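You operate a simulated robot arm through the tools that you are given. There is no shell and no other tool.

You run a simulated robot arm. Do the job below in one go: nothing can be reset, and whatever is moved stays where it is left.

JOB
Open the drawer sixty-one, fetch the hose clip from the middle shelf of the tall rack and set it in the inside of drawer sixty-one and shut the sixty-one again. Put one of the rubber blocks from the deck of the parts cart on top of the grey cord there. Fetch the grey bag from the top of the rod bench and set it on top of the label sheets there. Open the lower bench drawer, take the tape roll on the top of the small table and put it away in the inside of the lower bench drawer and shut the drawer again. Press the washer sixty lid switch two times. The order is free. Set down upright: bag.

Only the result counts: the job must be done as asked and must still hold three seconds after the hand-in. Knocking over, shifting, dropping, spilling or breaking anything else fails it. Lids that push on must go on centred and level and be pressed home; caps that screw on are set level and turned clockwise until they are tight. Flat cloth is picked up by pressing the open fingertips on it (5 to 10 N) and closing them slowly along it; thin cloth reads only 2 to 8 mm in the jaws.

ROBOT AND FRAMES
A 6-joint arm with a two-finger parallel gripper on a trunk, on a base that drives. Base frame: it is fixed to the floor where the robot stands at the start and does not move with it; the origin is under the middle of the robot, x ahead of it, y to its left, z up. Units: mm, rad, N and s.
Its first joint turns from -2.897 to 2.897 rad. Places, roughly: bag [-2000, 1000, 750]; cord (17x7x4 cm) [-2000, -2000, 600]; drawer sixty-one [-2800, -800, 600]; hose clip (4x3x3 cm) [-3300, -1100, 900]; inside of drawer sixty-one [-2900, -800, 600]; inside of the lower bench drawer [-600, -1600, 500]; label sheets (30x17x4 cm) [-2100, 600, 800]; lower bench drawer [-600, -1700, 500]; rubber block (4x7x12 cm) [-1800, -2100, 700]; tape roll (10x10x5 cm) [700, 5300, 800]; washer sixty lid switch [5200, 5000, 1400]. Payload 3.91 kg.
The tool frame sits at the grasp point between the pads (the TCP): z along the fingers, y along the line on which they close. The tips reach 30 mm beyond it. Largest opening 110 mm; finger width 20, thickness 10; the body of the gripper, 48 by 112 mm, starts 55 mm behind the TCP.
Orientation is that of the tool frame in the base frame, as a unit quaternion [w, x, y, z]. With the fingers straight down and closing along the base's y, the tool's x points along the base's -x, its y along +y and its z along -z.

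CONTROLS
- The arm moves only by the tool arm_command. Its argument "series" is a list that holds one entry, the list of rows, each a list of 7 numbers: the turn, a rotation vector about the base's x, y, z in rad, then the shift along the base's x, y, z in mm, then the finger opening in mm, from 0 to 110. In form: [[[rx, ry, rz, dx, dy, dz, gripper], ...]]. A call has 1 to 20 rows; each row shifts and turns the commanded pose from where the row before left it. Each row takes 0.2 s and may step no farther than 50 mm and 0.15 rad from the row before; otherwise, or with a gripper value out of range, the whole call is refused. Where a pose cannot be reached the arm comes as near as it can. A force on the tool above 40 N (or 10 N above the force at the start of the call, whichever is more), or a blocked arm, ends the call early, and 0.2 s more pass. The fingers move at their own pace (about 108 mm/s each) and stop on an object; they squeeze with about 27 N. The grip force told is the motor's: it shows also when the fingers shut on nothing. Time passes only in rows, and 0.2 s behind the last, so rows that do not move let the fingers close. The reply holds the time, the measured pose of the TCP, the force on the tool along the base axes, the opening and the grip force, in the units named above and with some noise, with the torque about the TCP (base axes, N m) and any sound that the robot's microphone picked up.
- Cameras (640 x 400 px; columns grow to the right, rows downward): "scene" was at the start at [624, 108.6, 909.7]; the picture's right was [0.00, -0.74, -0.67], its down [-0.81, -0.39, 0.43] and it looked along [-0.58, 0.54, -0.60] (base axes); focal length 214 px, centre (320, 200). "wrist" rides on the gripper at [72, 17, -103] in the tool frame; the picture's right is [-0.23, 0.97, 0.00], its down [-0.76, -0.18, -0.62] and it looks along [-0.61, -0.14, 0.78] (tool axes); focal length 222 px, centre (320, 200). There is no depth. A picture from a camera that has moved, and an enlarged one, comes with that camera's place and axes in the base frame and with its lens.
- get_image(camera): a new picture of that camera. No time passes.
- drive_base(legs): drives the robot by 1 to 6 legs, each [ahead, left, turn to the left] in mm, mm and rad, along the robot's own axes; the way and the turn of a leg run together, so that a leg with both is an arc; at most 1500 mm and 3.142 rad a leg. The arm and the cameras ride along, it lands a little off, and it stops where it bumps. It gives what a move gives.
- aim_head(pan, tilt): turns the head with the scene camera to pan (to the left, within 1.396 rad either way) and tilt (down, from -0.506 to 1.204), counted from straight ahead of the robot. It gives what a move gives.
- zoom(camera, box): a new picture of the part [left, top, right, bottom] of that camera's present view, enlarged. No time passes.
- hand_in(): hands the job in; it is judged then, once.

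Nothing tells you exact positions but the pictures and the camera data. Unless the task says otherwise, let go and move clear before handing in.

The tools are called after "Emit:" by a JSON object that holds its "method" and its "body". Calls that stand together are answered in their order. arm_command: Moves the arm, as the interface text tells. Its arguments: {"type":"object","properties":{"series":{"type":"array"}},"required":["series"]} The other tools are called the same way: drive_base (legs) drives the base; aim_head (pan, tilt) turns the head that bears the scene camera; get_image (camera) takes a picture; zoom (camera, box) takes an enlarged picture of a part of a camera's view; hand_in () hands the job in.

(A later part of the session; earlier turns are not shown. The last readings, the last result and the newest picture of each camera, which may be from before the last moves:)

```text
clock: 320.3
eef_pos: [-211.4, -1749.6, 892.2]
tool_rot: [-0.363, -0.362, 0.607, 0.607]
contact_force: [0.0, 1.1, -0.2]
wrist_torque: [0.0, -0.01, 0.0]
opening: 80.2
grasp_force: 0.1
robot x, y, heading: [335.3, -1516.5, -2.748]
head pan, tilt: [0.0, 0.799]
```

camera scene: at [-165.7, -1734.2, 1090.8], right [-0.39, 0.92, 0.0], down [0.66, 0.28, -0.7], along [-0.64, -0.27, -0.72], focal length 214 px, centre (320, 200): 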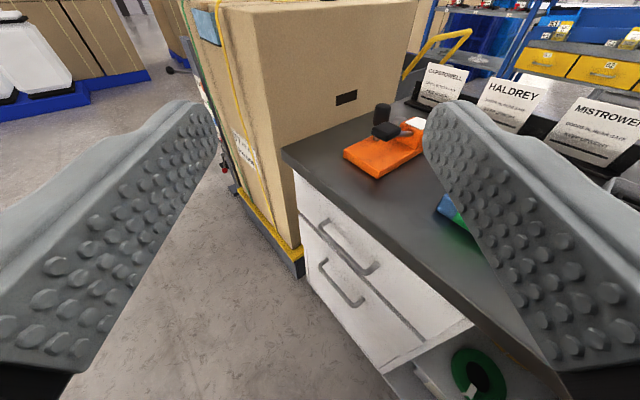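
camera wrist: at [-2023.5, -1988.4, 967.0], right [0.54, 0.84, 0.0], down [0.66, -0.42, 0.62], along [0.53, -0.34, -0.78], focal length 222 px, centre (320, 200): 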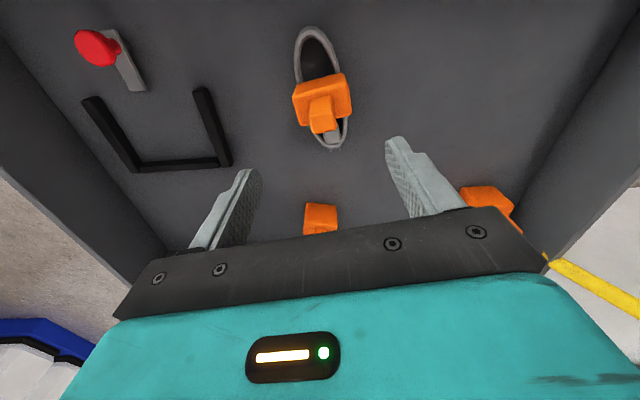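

Emit:
{"method": "arm_command", "body": {"series": [[[0, 0, 0, -6, -11, -41, 80], [0, 0, 0, -6, -11, -41, 80], [0, 0, 0, -6, -11, -41, 80], [0, 0, 0, -6, -11, -41, 80], [0, 0, 0, 0, 0, 0, 80]]]}}

Emit:
{"method": "arm_command", "body": {"series": [[[0, 0, 0, -6, -11, -41, 80], [0, 0, 0, -6, -11, -41, 80], [0, 0, 0, -6, -11, -41, 80], [0, 0, 0, -6, -11, -41, 80], [0, 0, 0, 0, 0, 0, 80]]]}}

Emit:
{"method": "aim_head", "body": {"pan": 0.0, "tilt": 0.3}}

Emit:
{"method": "get_image", "body": {"camera": "scene"}}

Emit:
{"method": "get_image", "body": {"camera": "wrist"}}

```text
clock: 321.5
eef_pos: [-236.5, -1794.4, 730.4]
tool_rot: [-0.362, -0.363, 0.606, 0.608]
contact_force: [-0.3, -0.8, -0.1]
wrist_torque: [0.01, 0.0, 0.02]
opening: 80.1
grasp_force: 0.0
robot x, y, heading: [337.5, -1516.3, -2.746]
head pan, tilt: [0.0, 0.799]
```

```text
clock: 322.7
eef_pos: [-256.0, -1837.8, 565.4]
tool_rot: [-0.363, -0.363, 0.607, 0.607]
contact_force: [0.3, 0.0, -0.3]
wrist_torque: [-0.01, 0.0, 0.0]
opening: 80.0
grasp_force: 0.2
robot x, y, heading: [332.6, -1513.2, -2.743]
head pan, tilt: [0.0, 0.799]
```

```text
clock: 323.6
eef_pos: [-256.2, -1837.8, 565.4]
tool_rot: [-0.362, -0.363, 0.606, 0.608]
contact_force: [-0.7, 0.1, -0.5]
wrist_torque: [-0.04, 0.01, 0.05]
opening: 80.1
grasp_force: 0.0
robot x, y, heading: [338.8, -1515.4, -2.747]
head pan, tilt: [0.0, 0.3]
```

```text
taken
camera scene: at [-185.0, -1785.5, 565.4], right [0.0, 0.0, -1.0], down [-0.19, -0.98, 0.0], along [-0.98, 0.19, 0.0], focal length 214 px, centre (320, 200)
```

scene: 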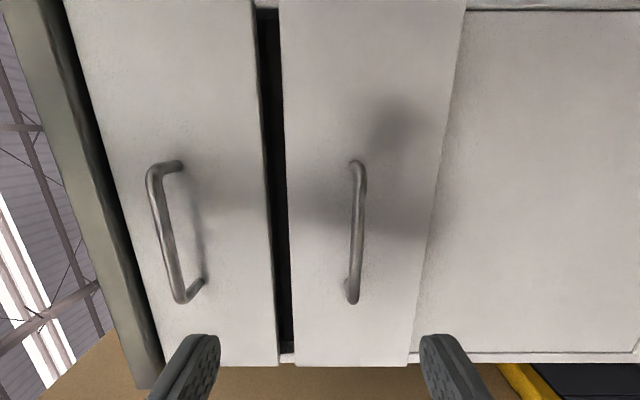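

```text
taken
camera wrist: at [-199.1, -1950.4, 583.5], right [0.11, 0.2, 0.97], down [0.91, 0.38, -0.18], along [-0.4, 0.91, -0.14], focal length 222 px, centre (320, 200)
```

wrist: 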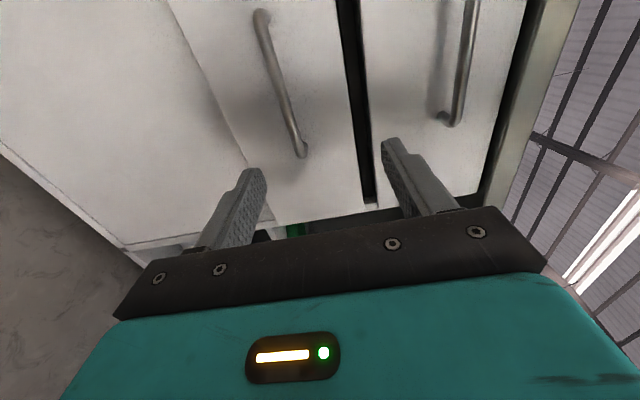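

Emit:
{"method": "arm_command", "body": {"series": [[[0, 0, 0, -18, 4, -17, 80], [0, 0, 0, -18, 4, -16, 80], [0, 0, 0, -18, 2, 0, 80], [0, 0, 0, -18, 5, 0, 80], [0, 0, 0, 0, 0, 0, 80]]]}}

Emit:
{"method": "get_image", "body": {"camera": "scene"}}

Emit:
{"method": "get_image", "body": {"camera": "wrist"}}

```text
clock: 324.8
eef_pos: [-332.5, -1824.5, 533.5]
tool_rot: [-0.362, -0.363, 0.607, 0.608]
contact_force: [-0.2, -0.3, 0.8]
wrist_torque: [0.02, 0.0, -0.02]
opening: 80.0
grasp_force: 0.0
robot x, y, heading: [339.3, -1517.1, -2.747]
head pan, tilt: [0.0, 0.3]
```

```text
taken
camera scene: at [-260.9, -1772.4, 533.8], right [0.0, 0.0, -1.0], down [-0.19, -0.98, 0.0], along [-0.98, 0.19, 0.0], focal length 214 px, centre (320, 200)
```

scene: 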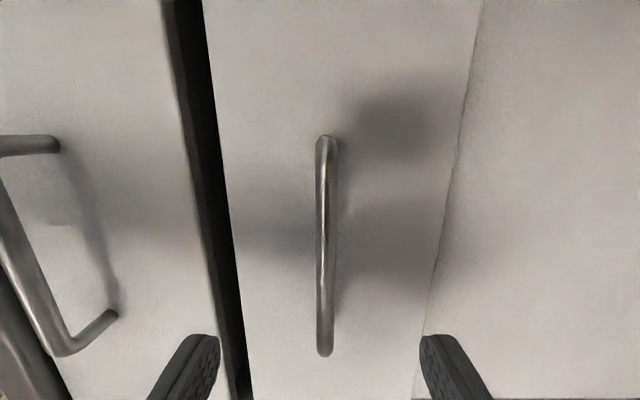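

```text
taken
camera wrist: at [-275.0, -1937.4, 552.0], right [0.11, 0.2, 0.97], down [0.91, 0.38, -0.18], along [-0.4, 0.9, -0.14], focal length 222 px, centre (320, 200)
```

wrist: 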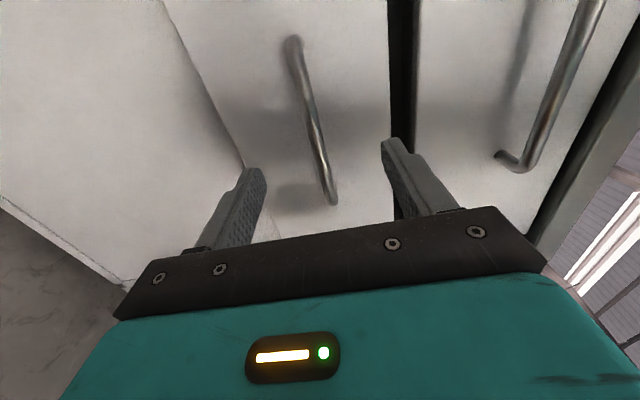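

Emit:
{"method": "arm_command", "body": {"series": [[[0, 0, 0, -19, 12.4, -3.5, 80], [0, 0, 0, -19, 12.4, 0, 80], [0, 0, 0, -18.2, 12.3, 0, 80], [0, 0, 0, 0, 0, 0, 80], [0, 0, 0, 0, 0, 0, 40], [0, 0, 0, 0, 0, 0, 5], [0, 0, 0, 0, 0, 0, 0], [0, 0, 0, 0, 0, 0, 0]]]}}

Emit:
{"method": "get_image", "body": {"camera": "scene"}}

Emit:
{"method": "get_image", "body": {"camera": "wrist"}}

```text
clock: 326.8
eef_pos: [-388.8, -1788.2, 530.9]
tool_rot: [-0.364, -0.362, 0.606, 0.608]
contact_force: [8.2, 2.6, 13.0]
wrist_torque: [0.16, 0.07, 0.24]
opening: 11.7
grasp_force: 45.4
robot x, y, heading: [335.5, -1516.3, -2.742]
head pan, tilt: [0.0, 0.3]
stopped in row 8: the force on the tool passed its limit at 41 N (the readings are from after the stop); the commanded pose is now the measured one
```

```text
taken
camera scene: at [-316.3, -1735.3, 529.9], right [0.0, 0.0, -1.0], down [-0.19, -0.98, 0.0], along [-0.98, 0.19, 0.0], focal length 214 px, centre (320, 200)
```

scene: 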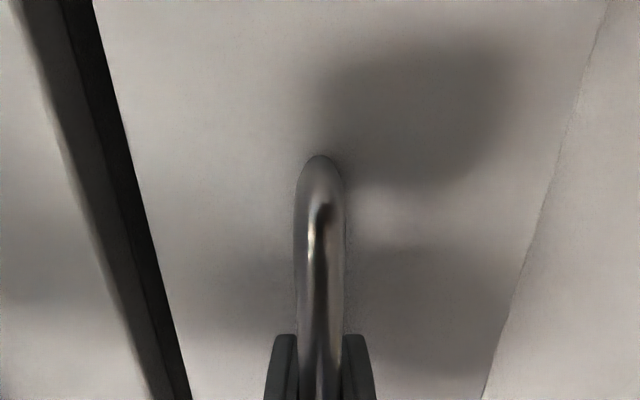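

```text
taken
camera wrist: at [-330.6, -1900.3, 548.2], right [0.11, 0.2, 0.97], down [0.91, 0.37, -0.18], along [-0.4, 0.91, -0.14], focal length 222 px, centre (320, 200)
```

wrist: 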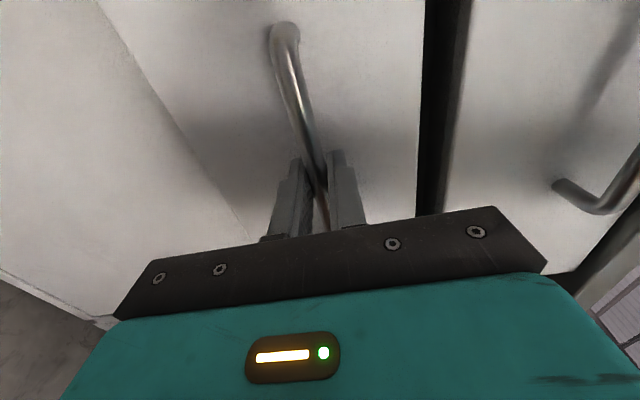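

The handle is gripped. I'll pull gently and watch the direction.

Emit:
{"method": "arm_command", "body": {"series": [[[0, 0, 0, 8.8, -4.7, 0, 0], [0, 0, 0, 13.2, -7.1, 0, 0], [0, 0, 0, 0, 0, 0, 0]]]}}

Emit:
{"method": "arm_command", "body": {"series": [[[0, 0, 0, 13.2, -7.1, 0, 0], [0, 0, 0, 13.2, -7.1, 0, 0], [0, 0, 0, 0, 0, 0, 0]]]}}

```text
clock: 327.6
eef_pos: [-365.1, -1799.3, 530.2]
tool_rot: [-0.363, -0.363, 0.607, 0.607]
contact_force: [3.5, 7.9, 8.9]
wrist_torque: [0.07, 0.03, -0.45]
opening: 11.6
grasp_force: 44.3
robot x, y, heading: [339.7, -1514.1, -2.743]
head pan, tilt: [0.0, 0.3]
```

```text
clock: 328.4
eef_pos: [-340.4, -1813.3, 528.8]
tool_rot: [-0.362, -0.362, 0.607, 0.608]
contact_force: [11.0, 20.2, -1.4]
wrist_torque: [-0.02, -0.02, 0.41]
opening: 11.8
grasp_force: 44.9
robot x, y, heading: [337.1, -1515.4, -2.742]
head pan, tilt: [0.0, 0.3]
```

Emit:
{"method": "arm_command", "body": {"series": [[[0, 0, 0, 14.5, -5.5, 0, 0], [0, 0, 0, 17.9, -9.0, 0, 0], [0, 0, 0, 0, 0, 0, 0]]]}}

Emit:
{"method": "arm_command", "body": {"series": [[[0, 0, 0, 17.9, -9.0, 0, 0], [0, 0, 0, 17.9, -9.0, 0, 0], [0, 0, 0, 0, 0, 0, 0]]]}}

```text
clock: 329.2
eef_pos: [-308.1, -1830.3, 530.0]
tool_rot: [-0.364, -0.363, 0.606, 0.607]
contact_force: [-3.6, -6.6, -19.4]
wrist_torque: [-0.05, -0.12, 1.42]
opening: 11.9
grasp_force: 45.6
robot x, y, heading: [337.1, -1513.7, -2.745]
head pan, tilt: [0.0, 0.3]
```

```text
clock: 329.8
eef_pos: [-273.8, -1848.9, 530.5]
tool_rot: [-0.363, -0.365, 0.606, 0.606]
contact_force: [-1.0, -4.1, -12.5]
wrist_torque: [-0.13, -0.12, 1.05]
opening: 11.6
grasp_force: 44.6
robot x, y, heading: [339.2, -1515.8, -2.742]
head pan, tilt: [0.0, 0.3]
stopped in row 3: the force on the tool passed its limit at 42 N (the readings are from after the stop); the commanded pose is now the measured one
```

Emit:
{"method": "arm_command", "body": {"series": [[[0, 0, 0, 17.7, -9.3, 0, 0], [0, 0, 0, 17.7, -9.3, 0, 0], [0, 0, 0, 0, 0, 0, 0]]]}}

Emit:
{"method": "arm_command", "body": {"series": [[[0, 0, 0, 17.7, -9.3, 0, 0], [0, 0, 0, 17.7, -9.3, 0, 0], [0, 0, 0, 0, 0, 0, 0]]]}}

Emit:
{"method": "arm_command", "body": {"series": [[[0, 0, 0, 17.7, -9.3, 0, 0], [0, 0, 0, 17.7, -9.3, 0, 0], [0, 0, 0, 0, 0, 0, 0]]]}}

```text
clock: 330.6
eef_pos: [-239.4, -1865.5, 530.4]
tool_rot: [-0.362, -0.364, 0.607, 0.607]
contact_force: [1.2, 4.4, -20.4]
wrist_torque: [-0.08, -0.1, 0.3]
opening: 11.9
grasp_force: 45.0
robot x, y, heading: [338.0, -1519.2, -2.745]
head pan, tilt: [0.0, 0.3]
```

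```text
clock: 331.6
eef_pos: [-202.1, -1886.2, 530.3]
tool_rot: [-0.363, -0.364, 0.607, 0.606]
contact_force: [-2.5, -5.2, -10.5]
wrist_torque: [-0.19, -0.07, -0.72]
opening: 11.6
grasp_force: 45.0
robot x, y, heading: [338.1, -1516.9, -2.742]
head pan, tilt: [0.0, 0.3]
stopped in row 3: the force on the tool passed its limit at 41 N (the readings are from after the stop); the commanded pose is now the measured one
```

```text
clock: 332.4
eef_pos: [-165.1, -1906.3, 529.8]
tool_rot: [-0.363, -0.364, 0.607, 0.606]
contact_force: [-5.4, -7.8, -7.8]
wrist_torque: [-0.09, -0.01, 0.87]
opening: 11.7
grasp_force: 44.9
robot x, y, heading: [334.5, -1517.0, -2.744]
head pan, tilt: [0.0, 0.3]
```

Emit:
{"method": "arm_command", "body": {"series": [[[0, 0, 0, 17.7, -9.3, 0, 0], [0, 0, 0, 17.7, -9.3, 0, 0], [0, 0, 0, 0, 0, 0, 0]]]}}

Emit:
{"method": "aim_head", "body": {"pan": 0.9, "tilt": 0.3}}

Emit:
{"method": "get_image", "body": {"camera": "scene"}}

```text
clock: 333.2
eef_pos: [-131.4, -1925.2, 530.0]
tool_rot: [-0.363, -0.363, 0.607, 0.607]
contact_force: [-5.4, -10.6, 4.7]
wrist_torque: [0.0, 0.04, 0.39]
opening: 11.8
grasp_force: 44.6
robot x, y, heading: [337.5, -1514.5, -2.746]
head pan, tilt: [0.0, 0.3]
```

```text
clock: 334.4
eef_pos: [-130.0, -1925.7, 529.8]
tool_rot: [-0.363, -0.363, 0.608, 0.606]
contact_force: [-3.7, -6.1, 10.3]
wrist_torque: [-0.01, 0.11, -0.24]
opening: 11.8
grasp_force: 45.3
robot x, y, heading: [338.0, -1519.6, -2.744]
head pan, tilt: [0.901, 0.3]
```

```text
taken
camera scene: at [-27.3, -1889.5, 603.5], right [-0.69, 0.37, -0.62], down [-0.29, -0.93, -0.23], along [-0.66, 0.02, 0.75], focal length 214 px, centre (320, 200)
```

scene: 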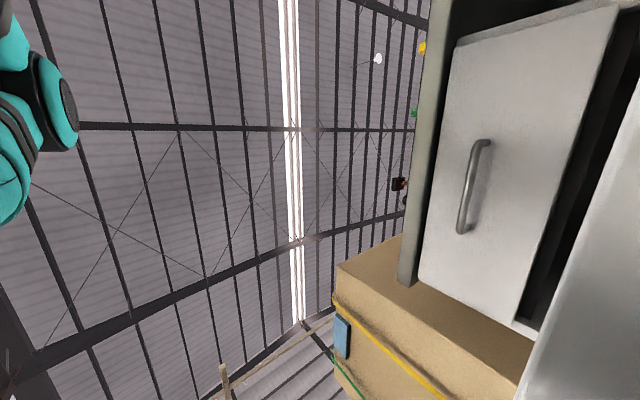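

The drawer is open about 290 mm. I'll release, back off and rise to look into it.

Emit:
{"method": "arm_command", "body": {"series": [[[0, 0, 0, 0, 0, 0, 40], [0, 0, 0, 0, 0, 0, 80], [0, 0, 0, 0, 0, 0, 80], [0, 0, 0, 15.9, -8.4, 0, 80], [0, 0, 0, 15.9, -8.4, 0, 80], [0, 0, 0, 15.9, -8.4, 0, 80], [0, 0, 0, 0, 0, 0, 80]]]}}

Emit:
{"method": "arm_command", "body": {"series": [[[0, 0, 0, 0, 0, 45, 80], [0, 0, 0, 0, 0, 45, 80], [0, 0, 0, 0, 0, 45, 80], [0, 0, 0, 0, 0, 45, 80], [0, 0, 0, 0, 0, 45, 80], [0, 0, 0, 0, 0, 45, 80], [0, 0, 0, 0, 0, 45, 80], [0, 0, 0, 0, 0, 45, 80], [0, 0, 0, 0, 0, 45, 80], [0, 0, 0, 0, 0, 45, 80], [0, 0, 0, 0, 0, 45, 80], [0, 0, 0, 0, 0, 0, 80]]]}}

Emit:
{"method": "aim_head", "body": {"pan": -0.9, "tilt": 0.1}}

Emit:
{"method": "get_image", "body": {"camera": "scene"}}

```text
clock: 336.0
eef_pos: [-84.8, -1949.5, 529.3]
tool_rot: [-0.362, -0.363, 0.608, 0.606]
contact_force: [0.8, 0.2, -0.1]
wrist_torque: [0.01, -0.02, 0.01]
opening: 79.8
grasp_force: 0.1
robot x, y, heading: [337.3, -1518.2, -2.744]
head pan, tilt: [0.901, 0.3]
```

```text
clock: 338.6
eef_pos: [-83.8, -1949.4, 1027.3]
tool_rot: [-0.363, -0.365, 0.606, 0.607]
contact_force: [-0.1, 0.4, 0.2]
wrist_torque: [0.03, 0.0, 0.03]
opening: 80.2
grasp_force: 0.1
robot x, y, heading: [340.0, -1514.3, -2.743]
head pan, tilt: [0.901, 0.3]
```

```text
clock: 340.4
eef_pos: [-83.6, -1949.4, 1027.5]
tool_rot: [-0.364, -0.364, 0.607, 0.605]
contact_force: [0.4, 1.1, 0.5]
wrist_torque: [0.0, 0.01, -0.01]
opening: 79.9
grasp_force: 0.0
robot x, y, heading: [338.5, -1513.9, -2.742]
head pan, tilt: [-0.901, 0.099]
```

```text
taken
camera scene: at [29.3, -1897.7, 955.4], right [0.69, -0.37, -0.62], down [-0.42, -0.91, 0.08], along [-0.59, 0.2, -0.78], focal length 214 px, centre (320, 200)
```

scene: 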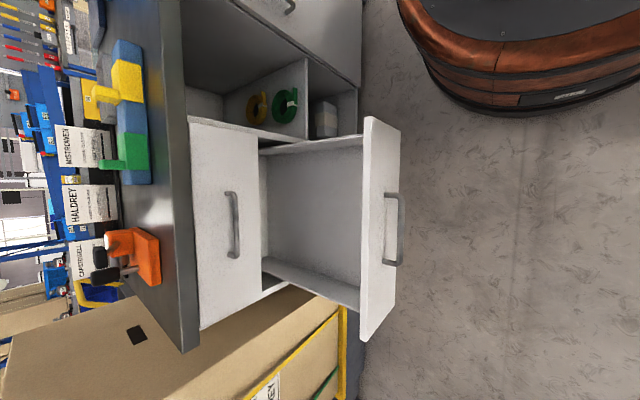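

The lower bench drawer is open and empty. I'll return the arm to its travel pose, then head back to the aisle for the tape and the washer.

Emit:
{"method": "arm_command", "body": {"series": [[[0.1257, -0.0678, 0, 0, 0, 2, 80], [0.1257, -0.0678, 0, 0, 0, 2, 80], [0.1257, -0.0678, 0, 0, 0, 2, 80], [0.1257, -0.0678, 0, 0, 0, 2, 80], [0.1257, -0.0678, 0, 0, 0, 2, 80], [0.1257, -0.0678, 0, 0, 0, 2, 80], [0.1257, -0.0678, 0, 0, 0, 2, 80], [0.1257, -0.0678, 0, 0, 0, 2, 80], [0.1257, -0.0678, 0, 0, 0, 2, 80], [0.1257, -0.0678, 0, 0, 0, 2, 80], [0.1257, -0.0678, 0, 0, 0, 2, 80], [0, 0, 0, 0, 0, 0, 80]]]}}

Emit:
{"method": "arm_command", "body": {"series": [[[0, 0, 0.149, -21.7, 33.5, 0, 80], [0, 0, 0.149, -21.7, 33.5, 0, 80], [0, 0, 0.149, -21.7, 33.5, 0, 80], [0, 0, 0.149, -21.7, 33.5, 0, 80], [0, 0, 0.149, -21.7, 33.5, 0, 80], [0, 0, 0.149, -21.7, 33.5, 0, 80], [0, 0, 0, 0, 0, 0, 80]]]}}

```text
clock: 343.0
eef_pos: [-83.0, -1947.3, 1047.7]
tool_rot: [-0.174, 0.686, -0.173, -0.685]
contact_force: [-0.2, -0.5, -0.4]
wrist_torque: [0.0, -0.02, 0.01]
opening: 80.2
grasp_force: 0.1
robot x, y, heading: [337.2, -1515.8, -2.743]
head pan, tilt: [-0.901, 0.099]
```

```text
clock: 344.6
eef_pos: [-218.5, -1750.1, 1049.2]
tool_rot: [0.139, 0.695, 0.14, -0.691]
contact_force: [0.5, -0.1, -0.6]
wrist_torque: [0.02, 0.0, 0.0]
opening: 79.9
grasp_force: 0.0
robot x, y, heading: [334.9, -1514.9, -2.738]
head pan, tilt: [-0.901, 0.099]
```

Emit:
{"method": "arm_command", "body": {"series": [[[0, 0, 0, 18, 7.6, 35, 80], [0, 0, 0, 18, 7.6, 35, 80], [0, 0, 0, 18, 7.6, 35, 80], [0, 0, 0, 18, 7.6, 35, 80], [0, 0, 0, 10, 4.2, 35, 80], [0, 0, 0, 0, 0, 0, 80]]]}}

```text
clock: 346.0
eef_pos: [-131.8, -1715.9, 1221.4]
tool_rot: [0.139, 0.694, 0.139, -0.693]
contact_force: [0.4, -0.8, -0.7]
wrist_torque: [0.02, 0.0, 0.0]
opening: 80.3
grasp_force: 0.2
robot x, y, heading: [339.3, -1514.7, -2.74]
head pan, tilt: [-0.901, 0.099]
```

Emit:
{"method": "drive_base", "body": {"legs": [[0, 0, -2.464]]}}

Emit:
{"method": "aim_head", "body": {"pan": 0.0, "tilt": 0.2}}

Emit:
{"method": "get_image", "body": {"camera": "scene"}}

```text
clock: 352.2
eef_pos: [568.5, -1063.6, 1221.4]
tool_rot: [0.603, -0.369, 0.605, 0.367]
contact_force: [-0.1, 0.3, -0.4]
wrist_torque: [0.05, 0.01, 0.01]
opening: 80.2
grasp_force: 0.0
robot x, y, heading: [336.6, -1518.2, 1.09]
head pan, tilt: [-0.901, 0.099]
```

```text
clock: 353.4
eef_pos: [568.6, -1063.2, 1221.4]
tool_rot: [0.604, -0.367, 0.606, 0.366]
contact_force: [1.2, 0.0, -0.5]
wrist_torque: [0.0, -0.02, 0.01]
opening: 80.0
grasp_force: 0.0
robot x, y, heading: [337.3, -1512.7, 1.091]
head pan, tilt: [0.0, 0.201]
```

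```text
taken
camera scene: at [553.1, -1099.2, 1313.3], right [0.89, -0.46, 0.0], down [-0.09, -0.18, -0.98], along [0.45, 0.87, -0.2], focal length 214 px, centre (320, 200)
```

scene: 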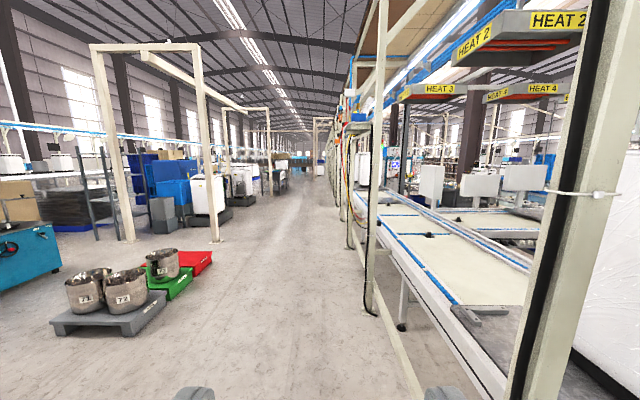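

Emit:
{"method": "zoom", "body": {"camera": "scene", "box": [100, 120, 300, 250]}}

Emit:
{"method": "zoom", "body": {"camera": "scene", "box": [290, 90, 450, 210]}}

```text
3.08 times, centred on (200, 185) of scene
camera zoom: at [553.1, -1099.2, 1313.3], right [0.89, -0.46, 0.0], down [-0.09, -0.18, -0.98], along [0.45, 0.87, -0.2], focal length 660 px, centre (689, 246)
```

zoom: 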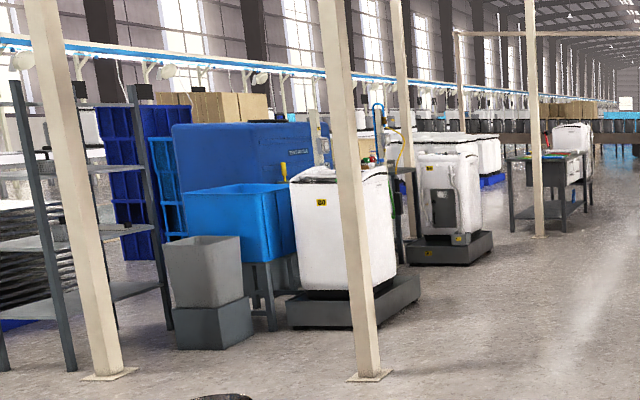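

```text
3.33 times, centred on (370, 150) of scene
camera zoom: at [553.1, -1099.2, 1313.3], right [0.89, -0.46, 0.0], down [-0.09, -0.18, -0.98], along [0.45, 0.87, -0.2], focal length 715 px, centre (153, 367)
```

zoom: 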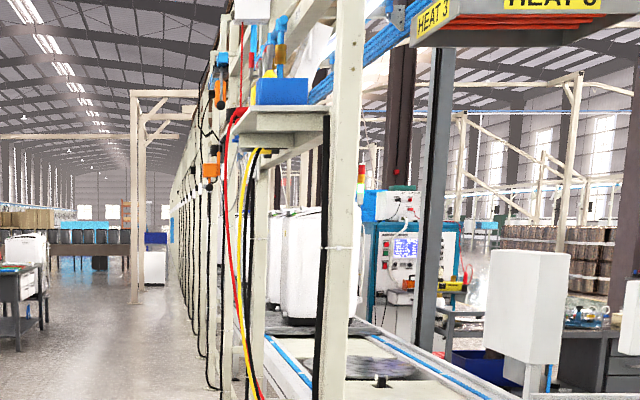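

Emit:
{"method": "drive_base", "body": {"legs": [[0, 90, 0], [1000, 0, 0], [1300, 450, 0], [1400, 0, 0]]}}

Emit:
{"method": "get_image", "body": {"camera": "scene"}}

```text
clock: 372.3
eef_pos: [1601.5, 2531.2, 1222.3]
tool_rot: [0.589, -0.39, 0.592, 0.388]
contact_force: [0.1, -0.4, -1.1]
wrist_torque: [0.0, 0.0, -0.02]
opening: 79.8
grasp_force: 0.1
robot x, y, heading: [1399.6, 2062.3, 1.164]
head pan, tilt: [0.0, 0.201]
```

```text
taken
camera scene: at [1587.2, 2494.0, 1313.3], right [0.92, -0.39, 0.0], down [-0.08, -0.19, -0.98], along [0.39, 0.9, -0.2], focal length 214 px, centre (320, 200)
```

scene: 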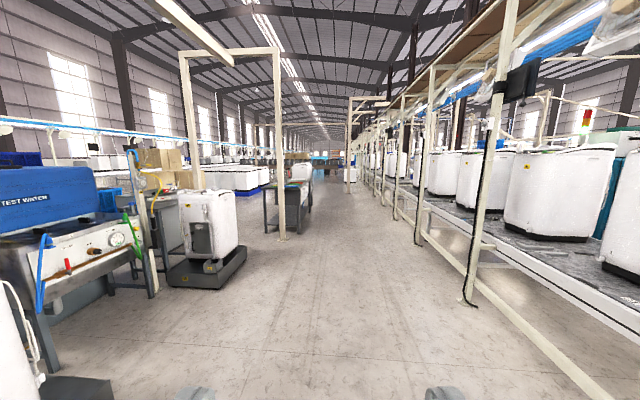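

Emit:
{"method": "zoom", "body": {"camera": "scene", "box": [0, 130, 260, 300]}}

Emit:
{"method": "aim_head", "body": {"pan": 0.8, "tilt": 0.2}}

Emit:
{"method": "get_image", "body": {"camera": "scene"}}

Emit:
{"method": "aim_head", "body": {"pan": -0.7, "tilt": 0.2}}

Emit:
{"method": "get_image", "body": {"camera": "scene"}}

```text
2.35 times, centred on (130, 215) of scene
camera zoom: at [1587.2, 2494.0, 1313.3], right [0.92, -0.39, 0.0], down [-0.08, -0.19, -0.98], along [0.39, 0.9, -0.2], focal length 505 px, centre (767, 165)
```

zoom: 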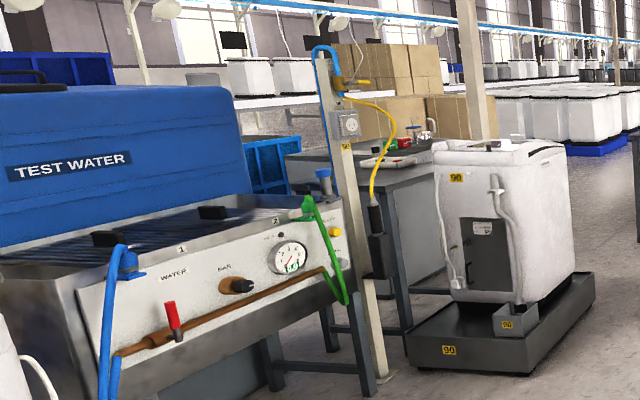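

```text
clock: 373.4
eef_pos: [1600.0, 2531.8, 1220.7]
tool_rot: [0.589, -0.391, 0.591, 0.389]
contact_force: [0.4, -0.8, 0.4]
wrist_torque: [0.01, -0.04, 0.0]
opening: 80.0
grasp_force: 0.0
robot x, y, heading: [1400.3, 2063.9, 1.162]
head pan, tilt: [0.799, 0.201]
```

```text
taken
camera scene: at [1514.8, 2494.4, 1313.4], right [0.92, 0.38, 0.0], down [0.08, -0.19, -0.98], along [-0.38, 0.9, -0.2], focal length 214 px, centre (320, 200)
```

scene: 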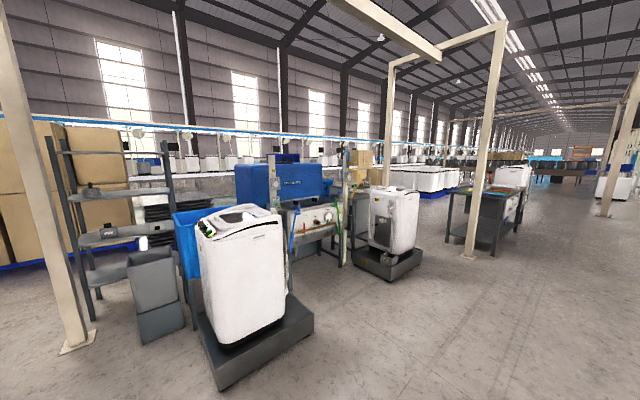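

```text
clock: 375.0
eef_pos: [1601.0, 2531.0, 1221.5]
tool_rot: [0.589, -0.39, 0.591, 0.388]
contact_force: [0.4, 0.4, 0.5]
wrist_torque: [0.0, -0.01, -0.01]
opening: 80.3
grasp_force: 0.1
robot x, y, heading: [1401.6, 2062.9, 1.163]
head pan, tilt: [-0.7, 0.201]
```

```text
taken
camera scene: at [1633.8, 2450.3, 1313.4], right [0.45, -0.89, 0.0], down [-0.18, -0.09, -0.98], along [0.87, 0.44, -0.2], focal length 214 px, centre (320, 200)
```

scene: 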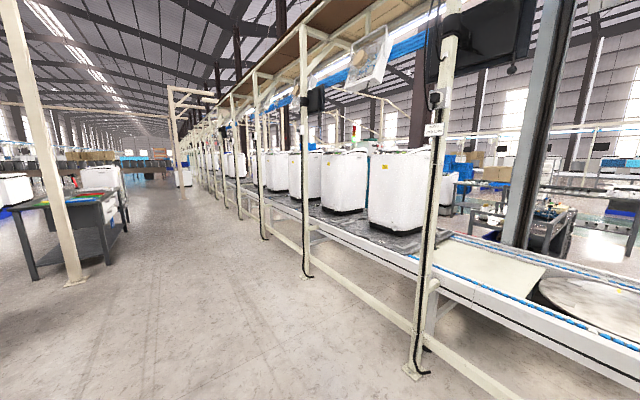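

Emit:
{"method": "zoom", "body": {"camera": "scene", "box": [200, 130, 440, 260]}}

```text
2.67 times, centred on (320, 195) of scene
camera zoom: at [1633.8, 2450.3, 1313.4], right [0.45, -0.89, 0.0], down [-0.18, -0.09, -0.98], along [0.87, 0.44, -0.2], focal length 572 px, centre (320, 213)
```

zoom: 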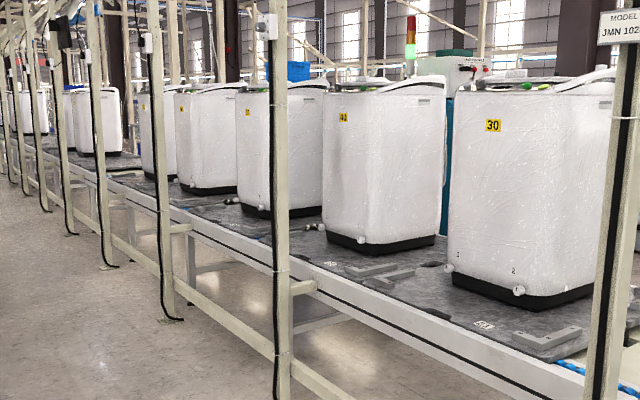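

The line washers are numbered in tens: 30, 40, 50, 60 and so on, so washer 60 is the fourth. I'll drive up the aisle to it.

Emit:
{"method": "drive_base", "body": {"legs": [[0, 0, -0.087], [1480, -100, 0], [1480, -100, 0], [1400, -100, 0]]}}

Emit:
{"method": "aim_head", "body": {"pan": -1.2, "tilt": 0.0}}

Emit:
{"method": "get_image", "body": {"camera": "scene"}}

```text
clock: 396.3
eef_pos: [3794.4, 6282.3, 1221.0]
tool_rot: [0.602, -0.371, 0.603, 0.37]
contact_force: [-0.1, -1.1, -1.2]
wrist_torque: [0.01, 0.0, 0.02]
opening: 79.9
grasp_force: 0.1
robot x, y, heading: [3566.2, 5825.3, 1.101]
head pan, tilt: [-0.7, 0.201]
```

```text
clock: 397.2
eef_pos: [3795.2, 6281.5, 1221.5]
tool_rot: [0.602, -0.371, 0.604, 0.369]
contact_force: [0.4, 0.3, 0.4]
wrist_torque: [0.02, 0.02, -0.02]
opening: 79.9
grasp_force: 0.1
robot x, y, heading: [3569.1, 5828.8, 1.102]
head pan, tilt: [-1.201, 0.0]
```

```text
taken
camera scene: at [3827.3, 6153.3, 1331.9], right [-0.1, -1.0, 0.0], down [0.0, 0.0, -1.0], along [1.0, -0.1, 0.0], focal length 214 px, centre (320, 200)
```

scene: 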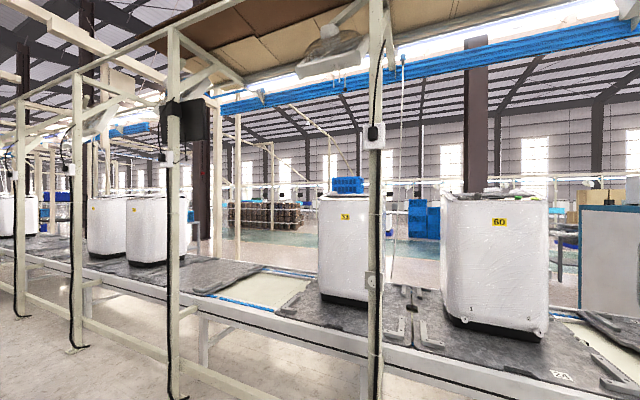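

Emit:
{"method": "zoom", "body": {"camera": "scene", "box": [410, 160, 590, 280]}}

Emit:
{"method": "aim_head", "body": {"pan": -1.39, "tilt": 0.0}}

Emit:
{"method": "get_image", "body": {"camera": "scene"}}

```text
3.33 times, centred on (500, 220) of scene
camera zoom: at [3827.3, 6153.3, 1331.9], right [-0.1, -1.0, 0.0], down [0.0, 0.0, -1.0], along [1.0, -0.1, 0.0], focal length 715 px, centre (-280, 133)
```

zoom: 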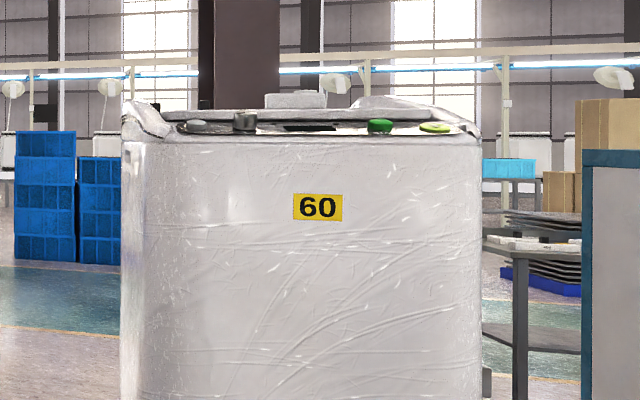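

```text
clock: 398.0
eef_pos: [3794.5, 6280.0, 1221.8]
tool_rot: [0.602, -0.371, 0.602, 0.371]
contact_force: [0.7, -0.3, 0.9]
wrist_torque: [0.03, 0.0, 0.02]
opening: 80.0
grasp_force: 0.0
robot x, y, heading: [3567.6, 5823.9, 1.105]
head pan, tilt: [-1.389, 0.0]
```

```text
taken
camera scene: at [3824.1, 6136.7, 1332.0], right [-0.28, -0.96, 0.0], down [0.0, 0.0, -1.0], along [0.96, -0.28, 0.0], focal length 214 px, centre (320, 200)
```

scene: 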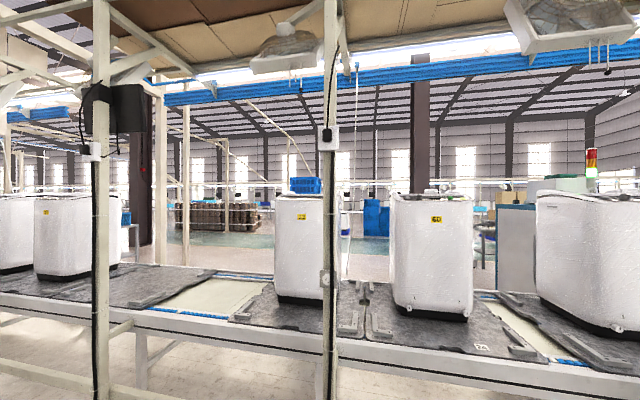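

Washer 60 stands mid-bay between two posts. I'll turn to face it and look at its top panel.

Emit:
{"method": "drive_base", "body": {"legs": [[0, 0, -1.6]]}}

Emit:
{"method": "aim_head", "body": {"pan": 0.0, "tilt": 0.0}}

Emit:
{"method": "get_image", "body": {"camera": "scene"}}

```text
clock: 402.2
eef_pos: [4019.3, 5591.7, 1221.5]
tool_rot: [0.686, 0.168, 0.688, -0.167]
contact_force: [0.6, 0.2, -0.3]
wrist_torque: [0.02, -0.02, 0.0]
opening: 80.0
grasp_force: 0.1
robot x, y, heading: [3568.2, 5826.8, -0.485]
head pan, tilt: [-1.389, 0.0]
```

```text
clock: 403.8
eef_pos: [4018.0, 5591.3, 1221.0]
tool_rot: [0.686, 0.168, 0.688, -0.168]
contact_force: [0.8, -0.6, 0.1]
wrist_torque: [-0.01, 0.0, 0.03]
opening: 80.3
grasp_force: 0.0
robot x, y, heading: [3566.3, 5826.8, -0.486]
head pan, tilt: [0.0, 0.0]
```

```text
taken
camera scene: at [3984.4, 5606.7, 1331.8], right [-0.46, -0.89, 0.0], down [0.0, 0.0, -1.0], along [0.89, -0.46, 0.0], focal length 214 px, centre (320, 200)
```

scene: 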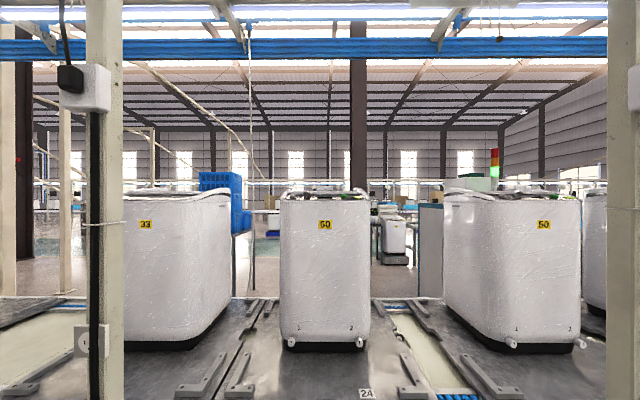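

Emit:
{"method": "arm_command", "body": {"series": [[[0, 0, 0, 8, -4.2, 40, 80], [0, 0, 0, 8, -4.2, 40, 80], [0, 0, 0, 8, -4.2, 40, 80], [0, 0, 0, 8, -4.2, 40, 80], [0, 0, 0, 8, -4.2, 40, 80], [0, 0, 0, 8, -4.2, 40, 80], [0, 0, 0, 0, 0, 0, 80]]]}}

Emit:
{"method": "drive_base", "body": {"legs": [[500, 0, 0]]}}

Emit:
{"method": "aim_head", "body": {"pan": 0.0, "tilt": 0.4}}

Emit:
{"method": "get_image", "body": {"camera": "scene"}}

```text
clock: 405.4
eef_pos: [4068.3, 5562.9, 1459.4]
tool_rot: [0.685, 0.169, 0.688, -0.169]
contact_force: [0.7, -0.2, -0.1]
wrist_torque: [0.0, 0.02, -0.02]
opening: 80.2
grasp_force: 0.1
robot x, y, heading: [3567.1, 5824.5, -0.485]
head pan, tilt: [0.0, 0.0]
```

```text
clock: 408.3
eef_pos: [4519.1, 5328.9, 1458.9]
tool_rot: [0.685, 0.169, 0.688, -0.168]
contact_force: [0.2, 0.1, -0.4]
wrist_torque: [0.01, -0.01, -0.02]
opening: 80.0
grasp_force: 0.1
robot x, y, heading: [4021.0, 5589.7, -0.483]
head pan, tilt: [0.0, 0.0]
```

```text
clock: 409.2
eef_pos: [4518.7, 5329.1, 1459.4]
tool_rot: [0.686, 0.168, 0.688, -0.168]
contact_force: [0.1, -0.9, -0.6]
wrist_torque: [-0.02, 0.0, -0.01]
opening: 80.0
grasp_force: 0.0
robot x, y, heading: [4017.4, 5588.6, -0.48]
head pan, tilt: [0.0, 0.4]
```

```text
taken
camera scene: at [4486.6, 5343.3, 1533.1], right [-0.46, -0.89, 0.0], down [-0.35, 0.18, -0.92], along [0.82, -0.43, -0.39], focal length 214 px, centre (320, 200)
```

scene: 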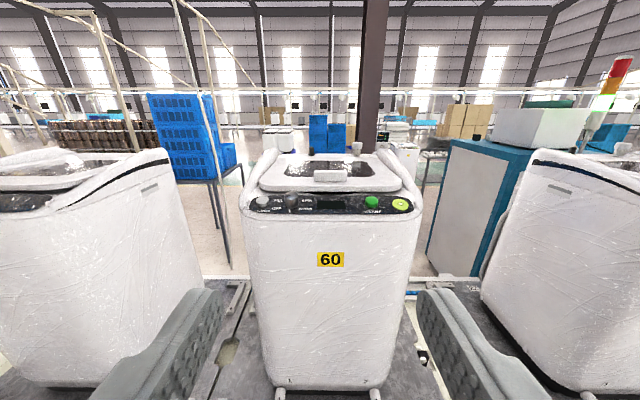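

Emit:
{"method": "zoom", "body": {"camera": "scene", "box": [230, 130, 430, 270]}}

```text
2.86 times, centred on (330, 200) of scene
camera zoom: at [4486.6, 5343.3, 1533.1], right [-0.46, -0.89, 0.0], down [-0.35, 0.18, -0.92], along [0.82, -0.43, -0.39], focal length 613 px, centre (291, 200)
```

zoom: 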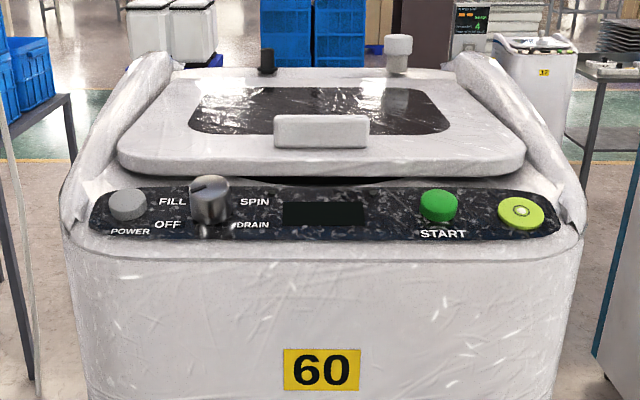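

The lid switch looks like the small black plunger at the back edge of the top, near (5165, 5021, 1400). I'll check the floor rail below to see how close the base can get.

Emit:
{"method": "aim_head", "body": {"pan": 0.6, "tilt": 1.1}}

Emit:
{"method": "get_image", "body": {"camera": "scene"}}

Emit:
{"method": "aim_head", "body": {"pan": 1.3, "tilt": 0.9}}

Emit:
{"method": "get_image", "body": {"camera": "scene"}}

```text
clock: 410.3
eef_pos: [4518.4, 5329.3, 1459.8]
tool_rot: [0.685, 0.168, 0.688, -0.168]
contact_force: [0.2, -0.1, 0.4]
wrist_torque: [-0.04, 0.02, 0.0]
opening: 80.0
grasp_force: 0.0
robot x, y, heading: [4016.6, 5591.9, -0.485]
head pan, tilt: [0.6, 1.1]
```

```text
taken
camera scene: at [4467.0, 5393.8, 1476.3], right [0.12, -0.99, 0.0], down [-0.89, -0.11, -0.45], along [0.45, 0.06, -0.89], focal length 214 px, centre (320, 200)
```

scene: 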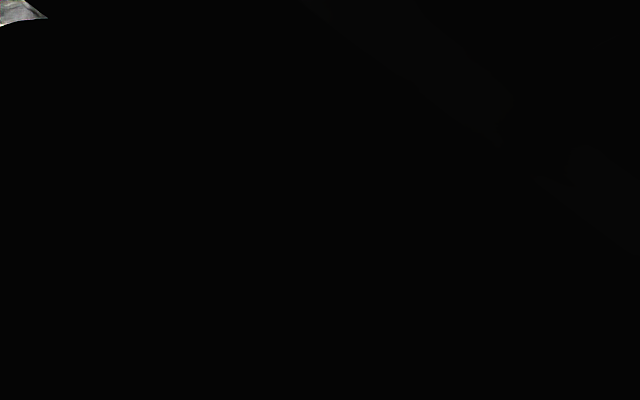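

```text
clock: 411.4
eef_pos: [4518.0, 5329.3, 1459.9]
tool_rot: [0.685, 0.168, 0.688, -0.167]
contact_force: [0.8, -0.3, -0.9]
wrist_torque: [0.02, 0.01, -0.02]
opening: 80.3
grasp_force: 0.0
robot x, y, heading: [4021.8, 5590.9, -0.479]
head pan, tilt: [1.3, 0.901]
```

```text
taken
camera scene: at [4455.9, 5441.4, 1490.2], right [0.73, -0.68, 0.0], down [-0.54, -0.57, -0.62], along [0.42, 0.45, -0.78], focal length 214 px, centre (320, 200)
```

scene: 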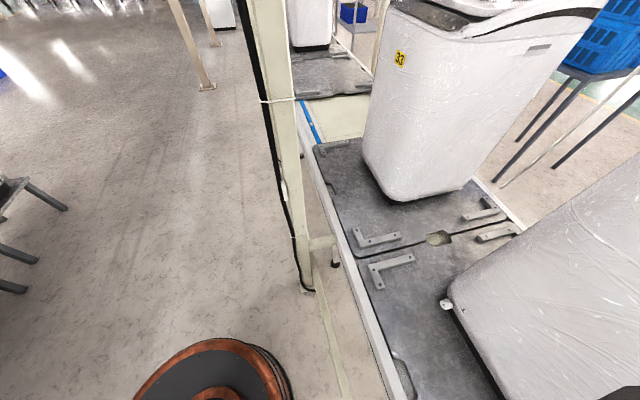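

Emit:
{"method": "drive_base", "body": {"legs": [[90, 0, 0]]}}

Emit:
{"method": "arm_command", "body": {"series": [[[0, 0, 0, 35, -18.6, 15, 80], [0, 0, 0, 35, -18.6, 15, 80], [0, 0, 0, 35, -18.6, 0, 80], [0, 0, 0, 35, -18.6, 0, 80], [0, 0, 0, 35, -18.6, 0, 60], [0, 0, 0, 35, -18.6, 0, 40], [0, 0, 0, 0, 0, 0, 20]]]}}

Emit:
{"method": "aim_head", "body": {"pan": 0.0, "tilt": 0.5}}

Emit:
{"method": "get_image", "body": {"camera": "scene"}}

```text
clock: 412.5
eef_pos: [4599.4, 5285.7, 1460.3]
tool_rot: [0.685, 0.17, 0.688, -0.169]
contact_force: [0.0, -0.3, 0.0]
wrist_torque: [-0.01, 0.02, 0.01]
opening: 79.9
grasp_force: 0.1
robot x, y, heading: [4097.1, 5546.5, -0.483]
head pan, tilt: [1.3, 0.901]
```

```text
clock: 414.1
eef_pos: [4811.9, 5174.1, 1490.2]
tool_rot: [0.686, 0.169, 0.687, -0.169]
contact_force: [0.1, 0.8, 0.5]
wrist_torque: [0.0, -0.01, 0.03]
opening: 19.8
grasp_force: 0.0
robot x, y, heading: [4100.4, 5546.8, -0.483]
head pan, tilt: [1.3, 0.901]
```

```text
clock: 415.5
eef_pos: [4811.1, 5171.7, 1490.1]
tool_rot: [0.686, 0.169, 0.688, -0.169]
contact_force: [0.3, 0.1, 0.0]
wrist_torque: [0.02, 0.02, 0.02]
opening: 20.1
grasp_force: 0.1
robot x, y, heading: [4096.3, 5548.4, -0.483]
head pan, tilt: [0.0, 0.499]
```

```text
taken
camera scene: at [4778.0, 5187.9, 1553.9], right [-0.46, -0.89, 0.0], down [-0.43, 0.22, -0.88], along [0.78, -0.41, -0.48], focal length 214 px, centre (320, 200)
```

scene: 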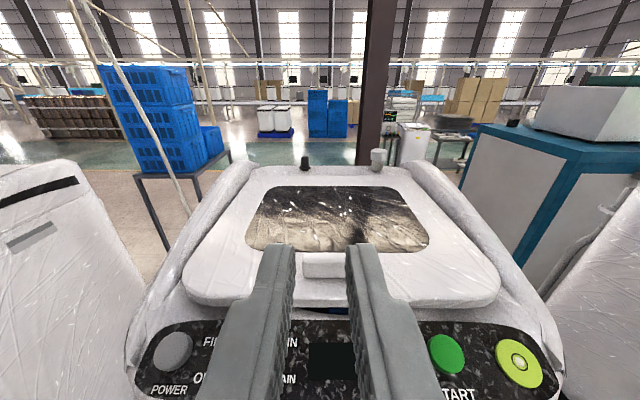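

Emit:
{"method": "zoom", "body": {"camera": "scene", "box": [270, 130, 410, 210]}}

```text
4.57 times, centred on (340, 170) of scene
camera zoom: at [4778.0, 5187.9, 1553.9], right [-0.46, -0.89, 0.0], down [-0.43, 0.22, -0.88], along [0.78, -0.41, -0.48], focal length 980 px, centre (229, 337)
```

zoom: 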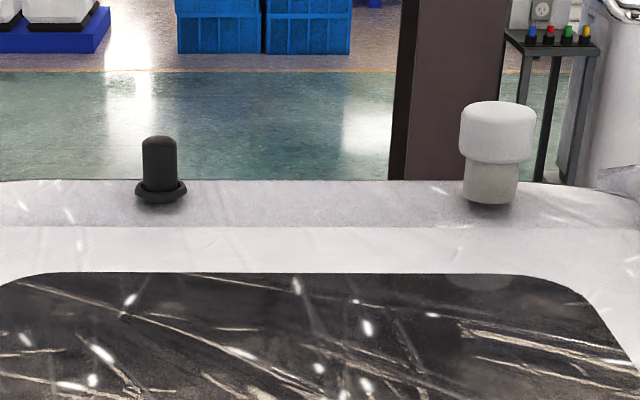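

The black domed plunger (flange at about z 1362, top about z 1399) is the lid switch. I'll test how far the arm can extend toward it above the lid.

Emit:
{"method": "arm_command", "body": {"series": [[[0, 0, 0, 39.8, -20.9, 0, 0], [0, 0, 0, 39.8, -20.9, 0, 0], [0, 0, 0, 39.8, -20.9, 0, 0], [0, 0, 0, 0, 0, 0, 0]]]}}

Emit:
{"method": "arm_command", "body": {"series": [[[0, 0, 0, 39.8, -20.9, 0, 0], [0, 0, 0, 39.8, -20.9, 0, 0], [0, 0, 0, 0, 0, 0, 0]]]}}

```text
clock: 416.5
eef_pos: [4930.3, 5113.7, 1489.2]
tool_rot: [0.685, 0.169, 0.688, -0.169]
contact_force: [0.4, 0.1, 0.3]
wrist_torque: [0.02, -0.03, 0.01]
opening: 0.2
grasp_force: 26.9
robot x, y, heading: [4100.7, 5547.2, -0.479]
head pan, tilt: [0.0, 0.499]
```

```text
clock: 417.3
eef_pos: [5007.8, 5070.8, 1489.6]
tool_rot: [0.686, 0.169, 0.687, -0.169]
contact_force: [-3.3, 1.1, 8.5]
wrist_torque: [0.58, 0.99, 0.11]
opening: 0.2
grasp_force: 26.9
robot x, y, heading: [4098.3, 5548.7, -0.487]
head pan, tilt: [0.0, 0.499]
```

Emit:
{"method": "get_image", "body": {"camera": "wrist"}}

Emit:
{"method": "get_image", "body": {"camera": "scene"}}

```text
taken
camera wrist: at [4925.1, 5133.5, 1418.0], right [0.45, 0.86, 0.23], down [-0.63, 0.13, 0.76], along [0.63, -0.49, 0.61], focal length 222 px, centre (320, 200)
```

wrist: 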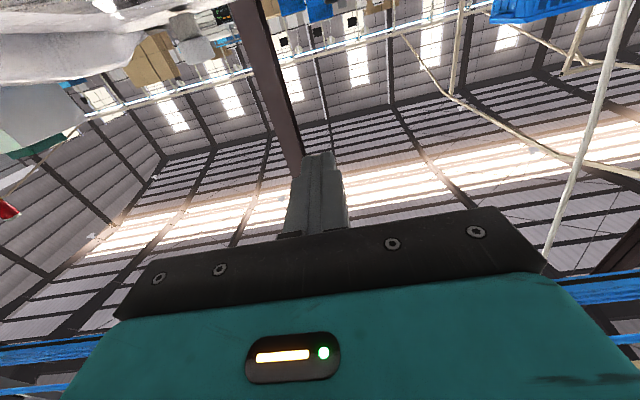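

```text
taken
camera scene: at [4974.1, 5085.7, 1552.8], right [-0.46, -0.89, 0.0], down [-0.43, 0.22, -0.88], along [0.78, -0.41, -0.48], focal length 214 px, centre (320, 200)
```

scene: 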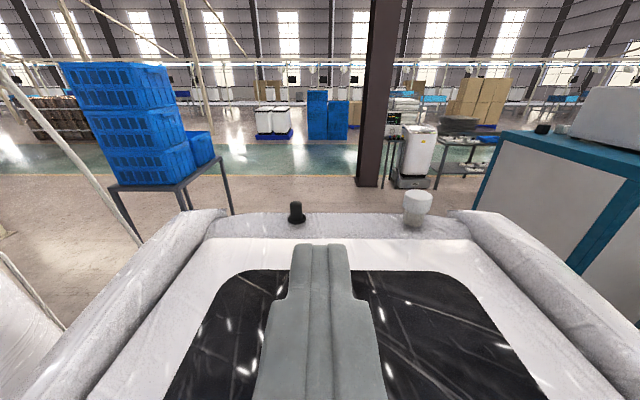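

Emit:
{"method": "arm_command", "body": {"series": [[[0, 0, 0, 0, 0, 0, 0]]]}}

```text
clock: 417.7
eef_pos: [5008.0, 5071.3, 1488.8]
tool_rot: [0.686, 0.169, 0.688, -0.169]
contact_force: [-5.7, 3.4, 7.6]
wrist_torque: [0.65, 1.18, 0.14]
opening: 0.0
grasp_force: 26.9
robot x, y, heading: [4098.2, 5546.9, -0.486]
head pan, tilt: [0.0, 0.499]
```

Something under the hand is touching the lid handle lightly. I'll raise clear of it straight away.

Emit:
{"method": "arm_command", "body": {"series": [[[0, 0, 0, 0, 0, 20, 0], [0, 0, 0, 0, 0, 25, 0], [0, 0, 0, 0, 0, 0, 0]]]}}

Emit:
{"method": "get_image", "body": {"camera": "scene"}}

```text
clock: 418.5
eef_pos: [4995.6, 5077.4, 1505.7]
tool_rot: [0.685, 0.169, 0.688, -0.168]
contact_force: [0.3, 0.2, -0.5]
wrist_torque: [-0.03, -0.04, 0.0]
opening: 0.0
grasp_force: 27.2
out of reach, approached as far as the arm can: row 1, 2
robot x, y, heading: [4100.7, 5548.5, -0.483]
head pan, tilt: [0.0, 0.499]
```

```text
taken
camera scene: at [4961.6, 5093.2, 1569.7], right [-0.46, -0.89, 0.0], down [-0.43, 0.22, -0.88], along [0.78, -0.41, -0.48], focal length 214 px, centre (320, 200)
```

scene: 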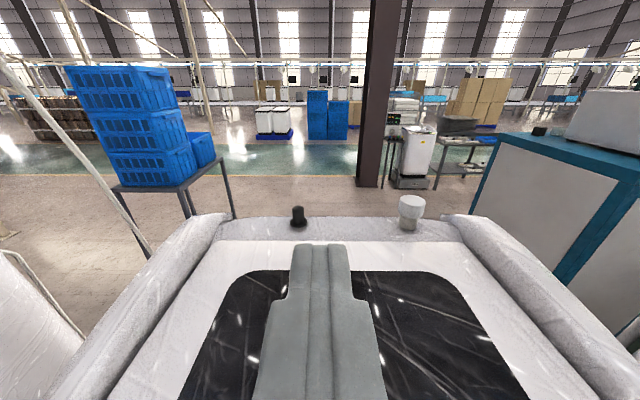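

Emit:
{"method": "zoom", "body": {"camera": "scene", "box": [250, 180, 350, 250]}}

```text
5.71 times, centred on (300, 215) of scene
camera zoom: at [4961.6, 5093.2, 1569.7], right [-0.46, -0.89, 0.0], down [-0.43, 0.22, -0.88], along [0.78, -0.41, -0.48], focal length 1226 px, centre (434, 114)
```

zoom: 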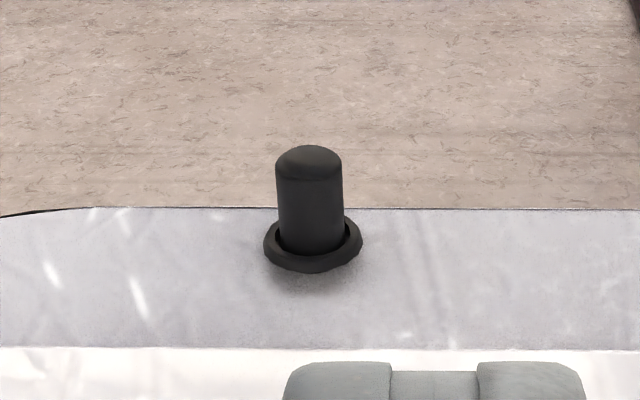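

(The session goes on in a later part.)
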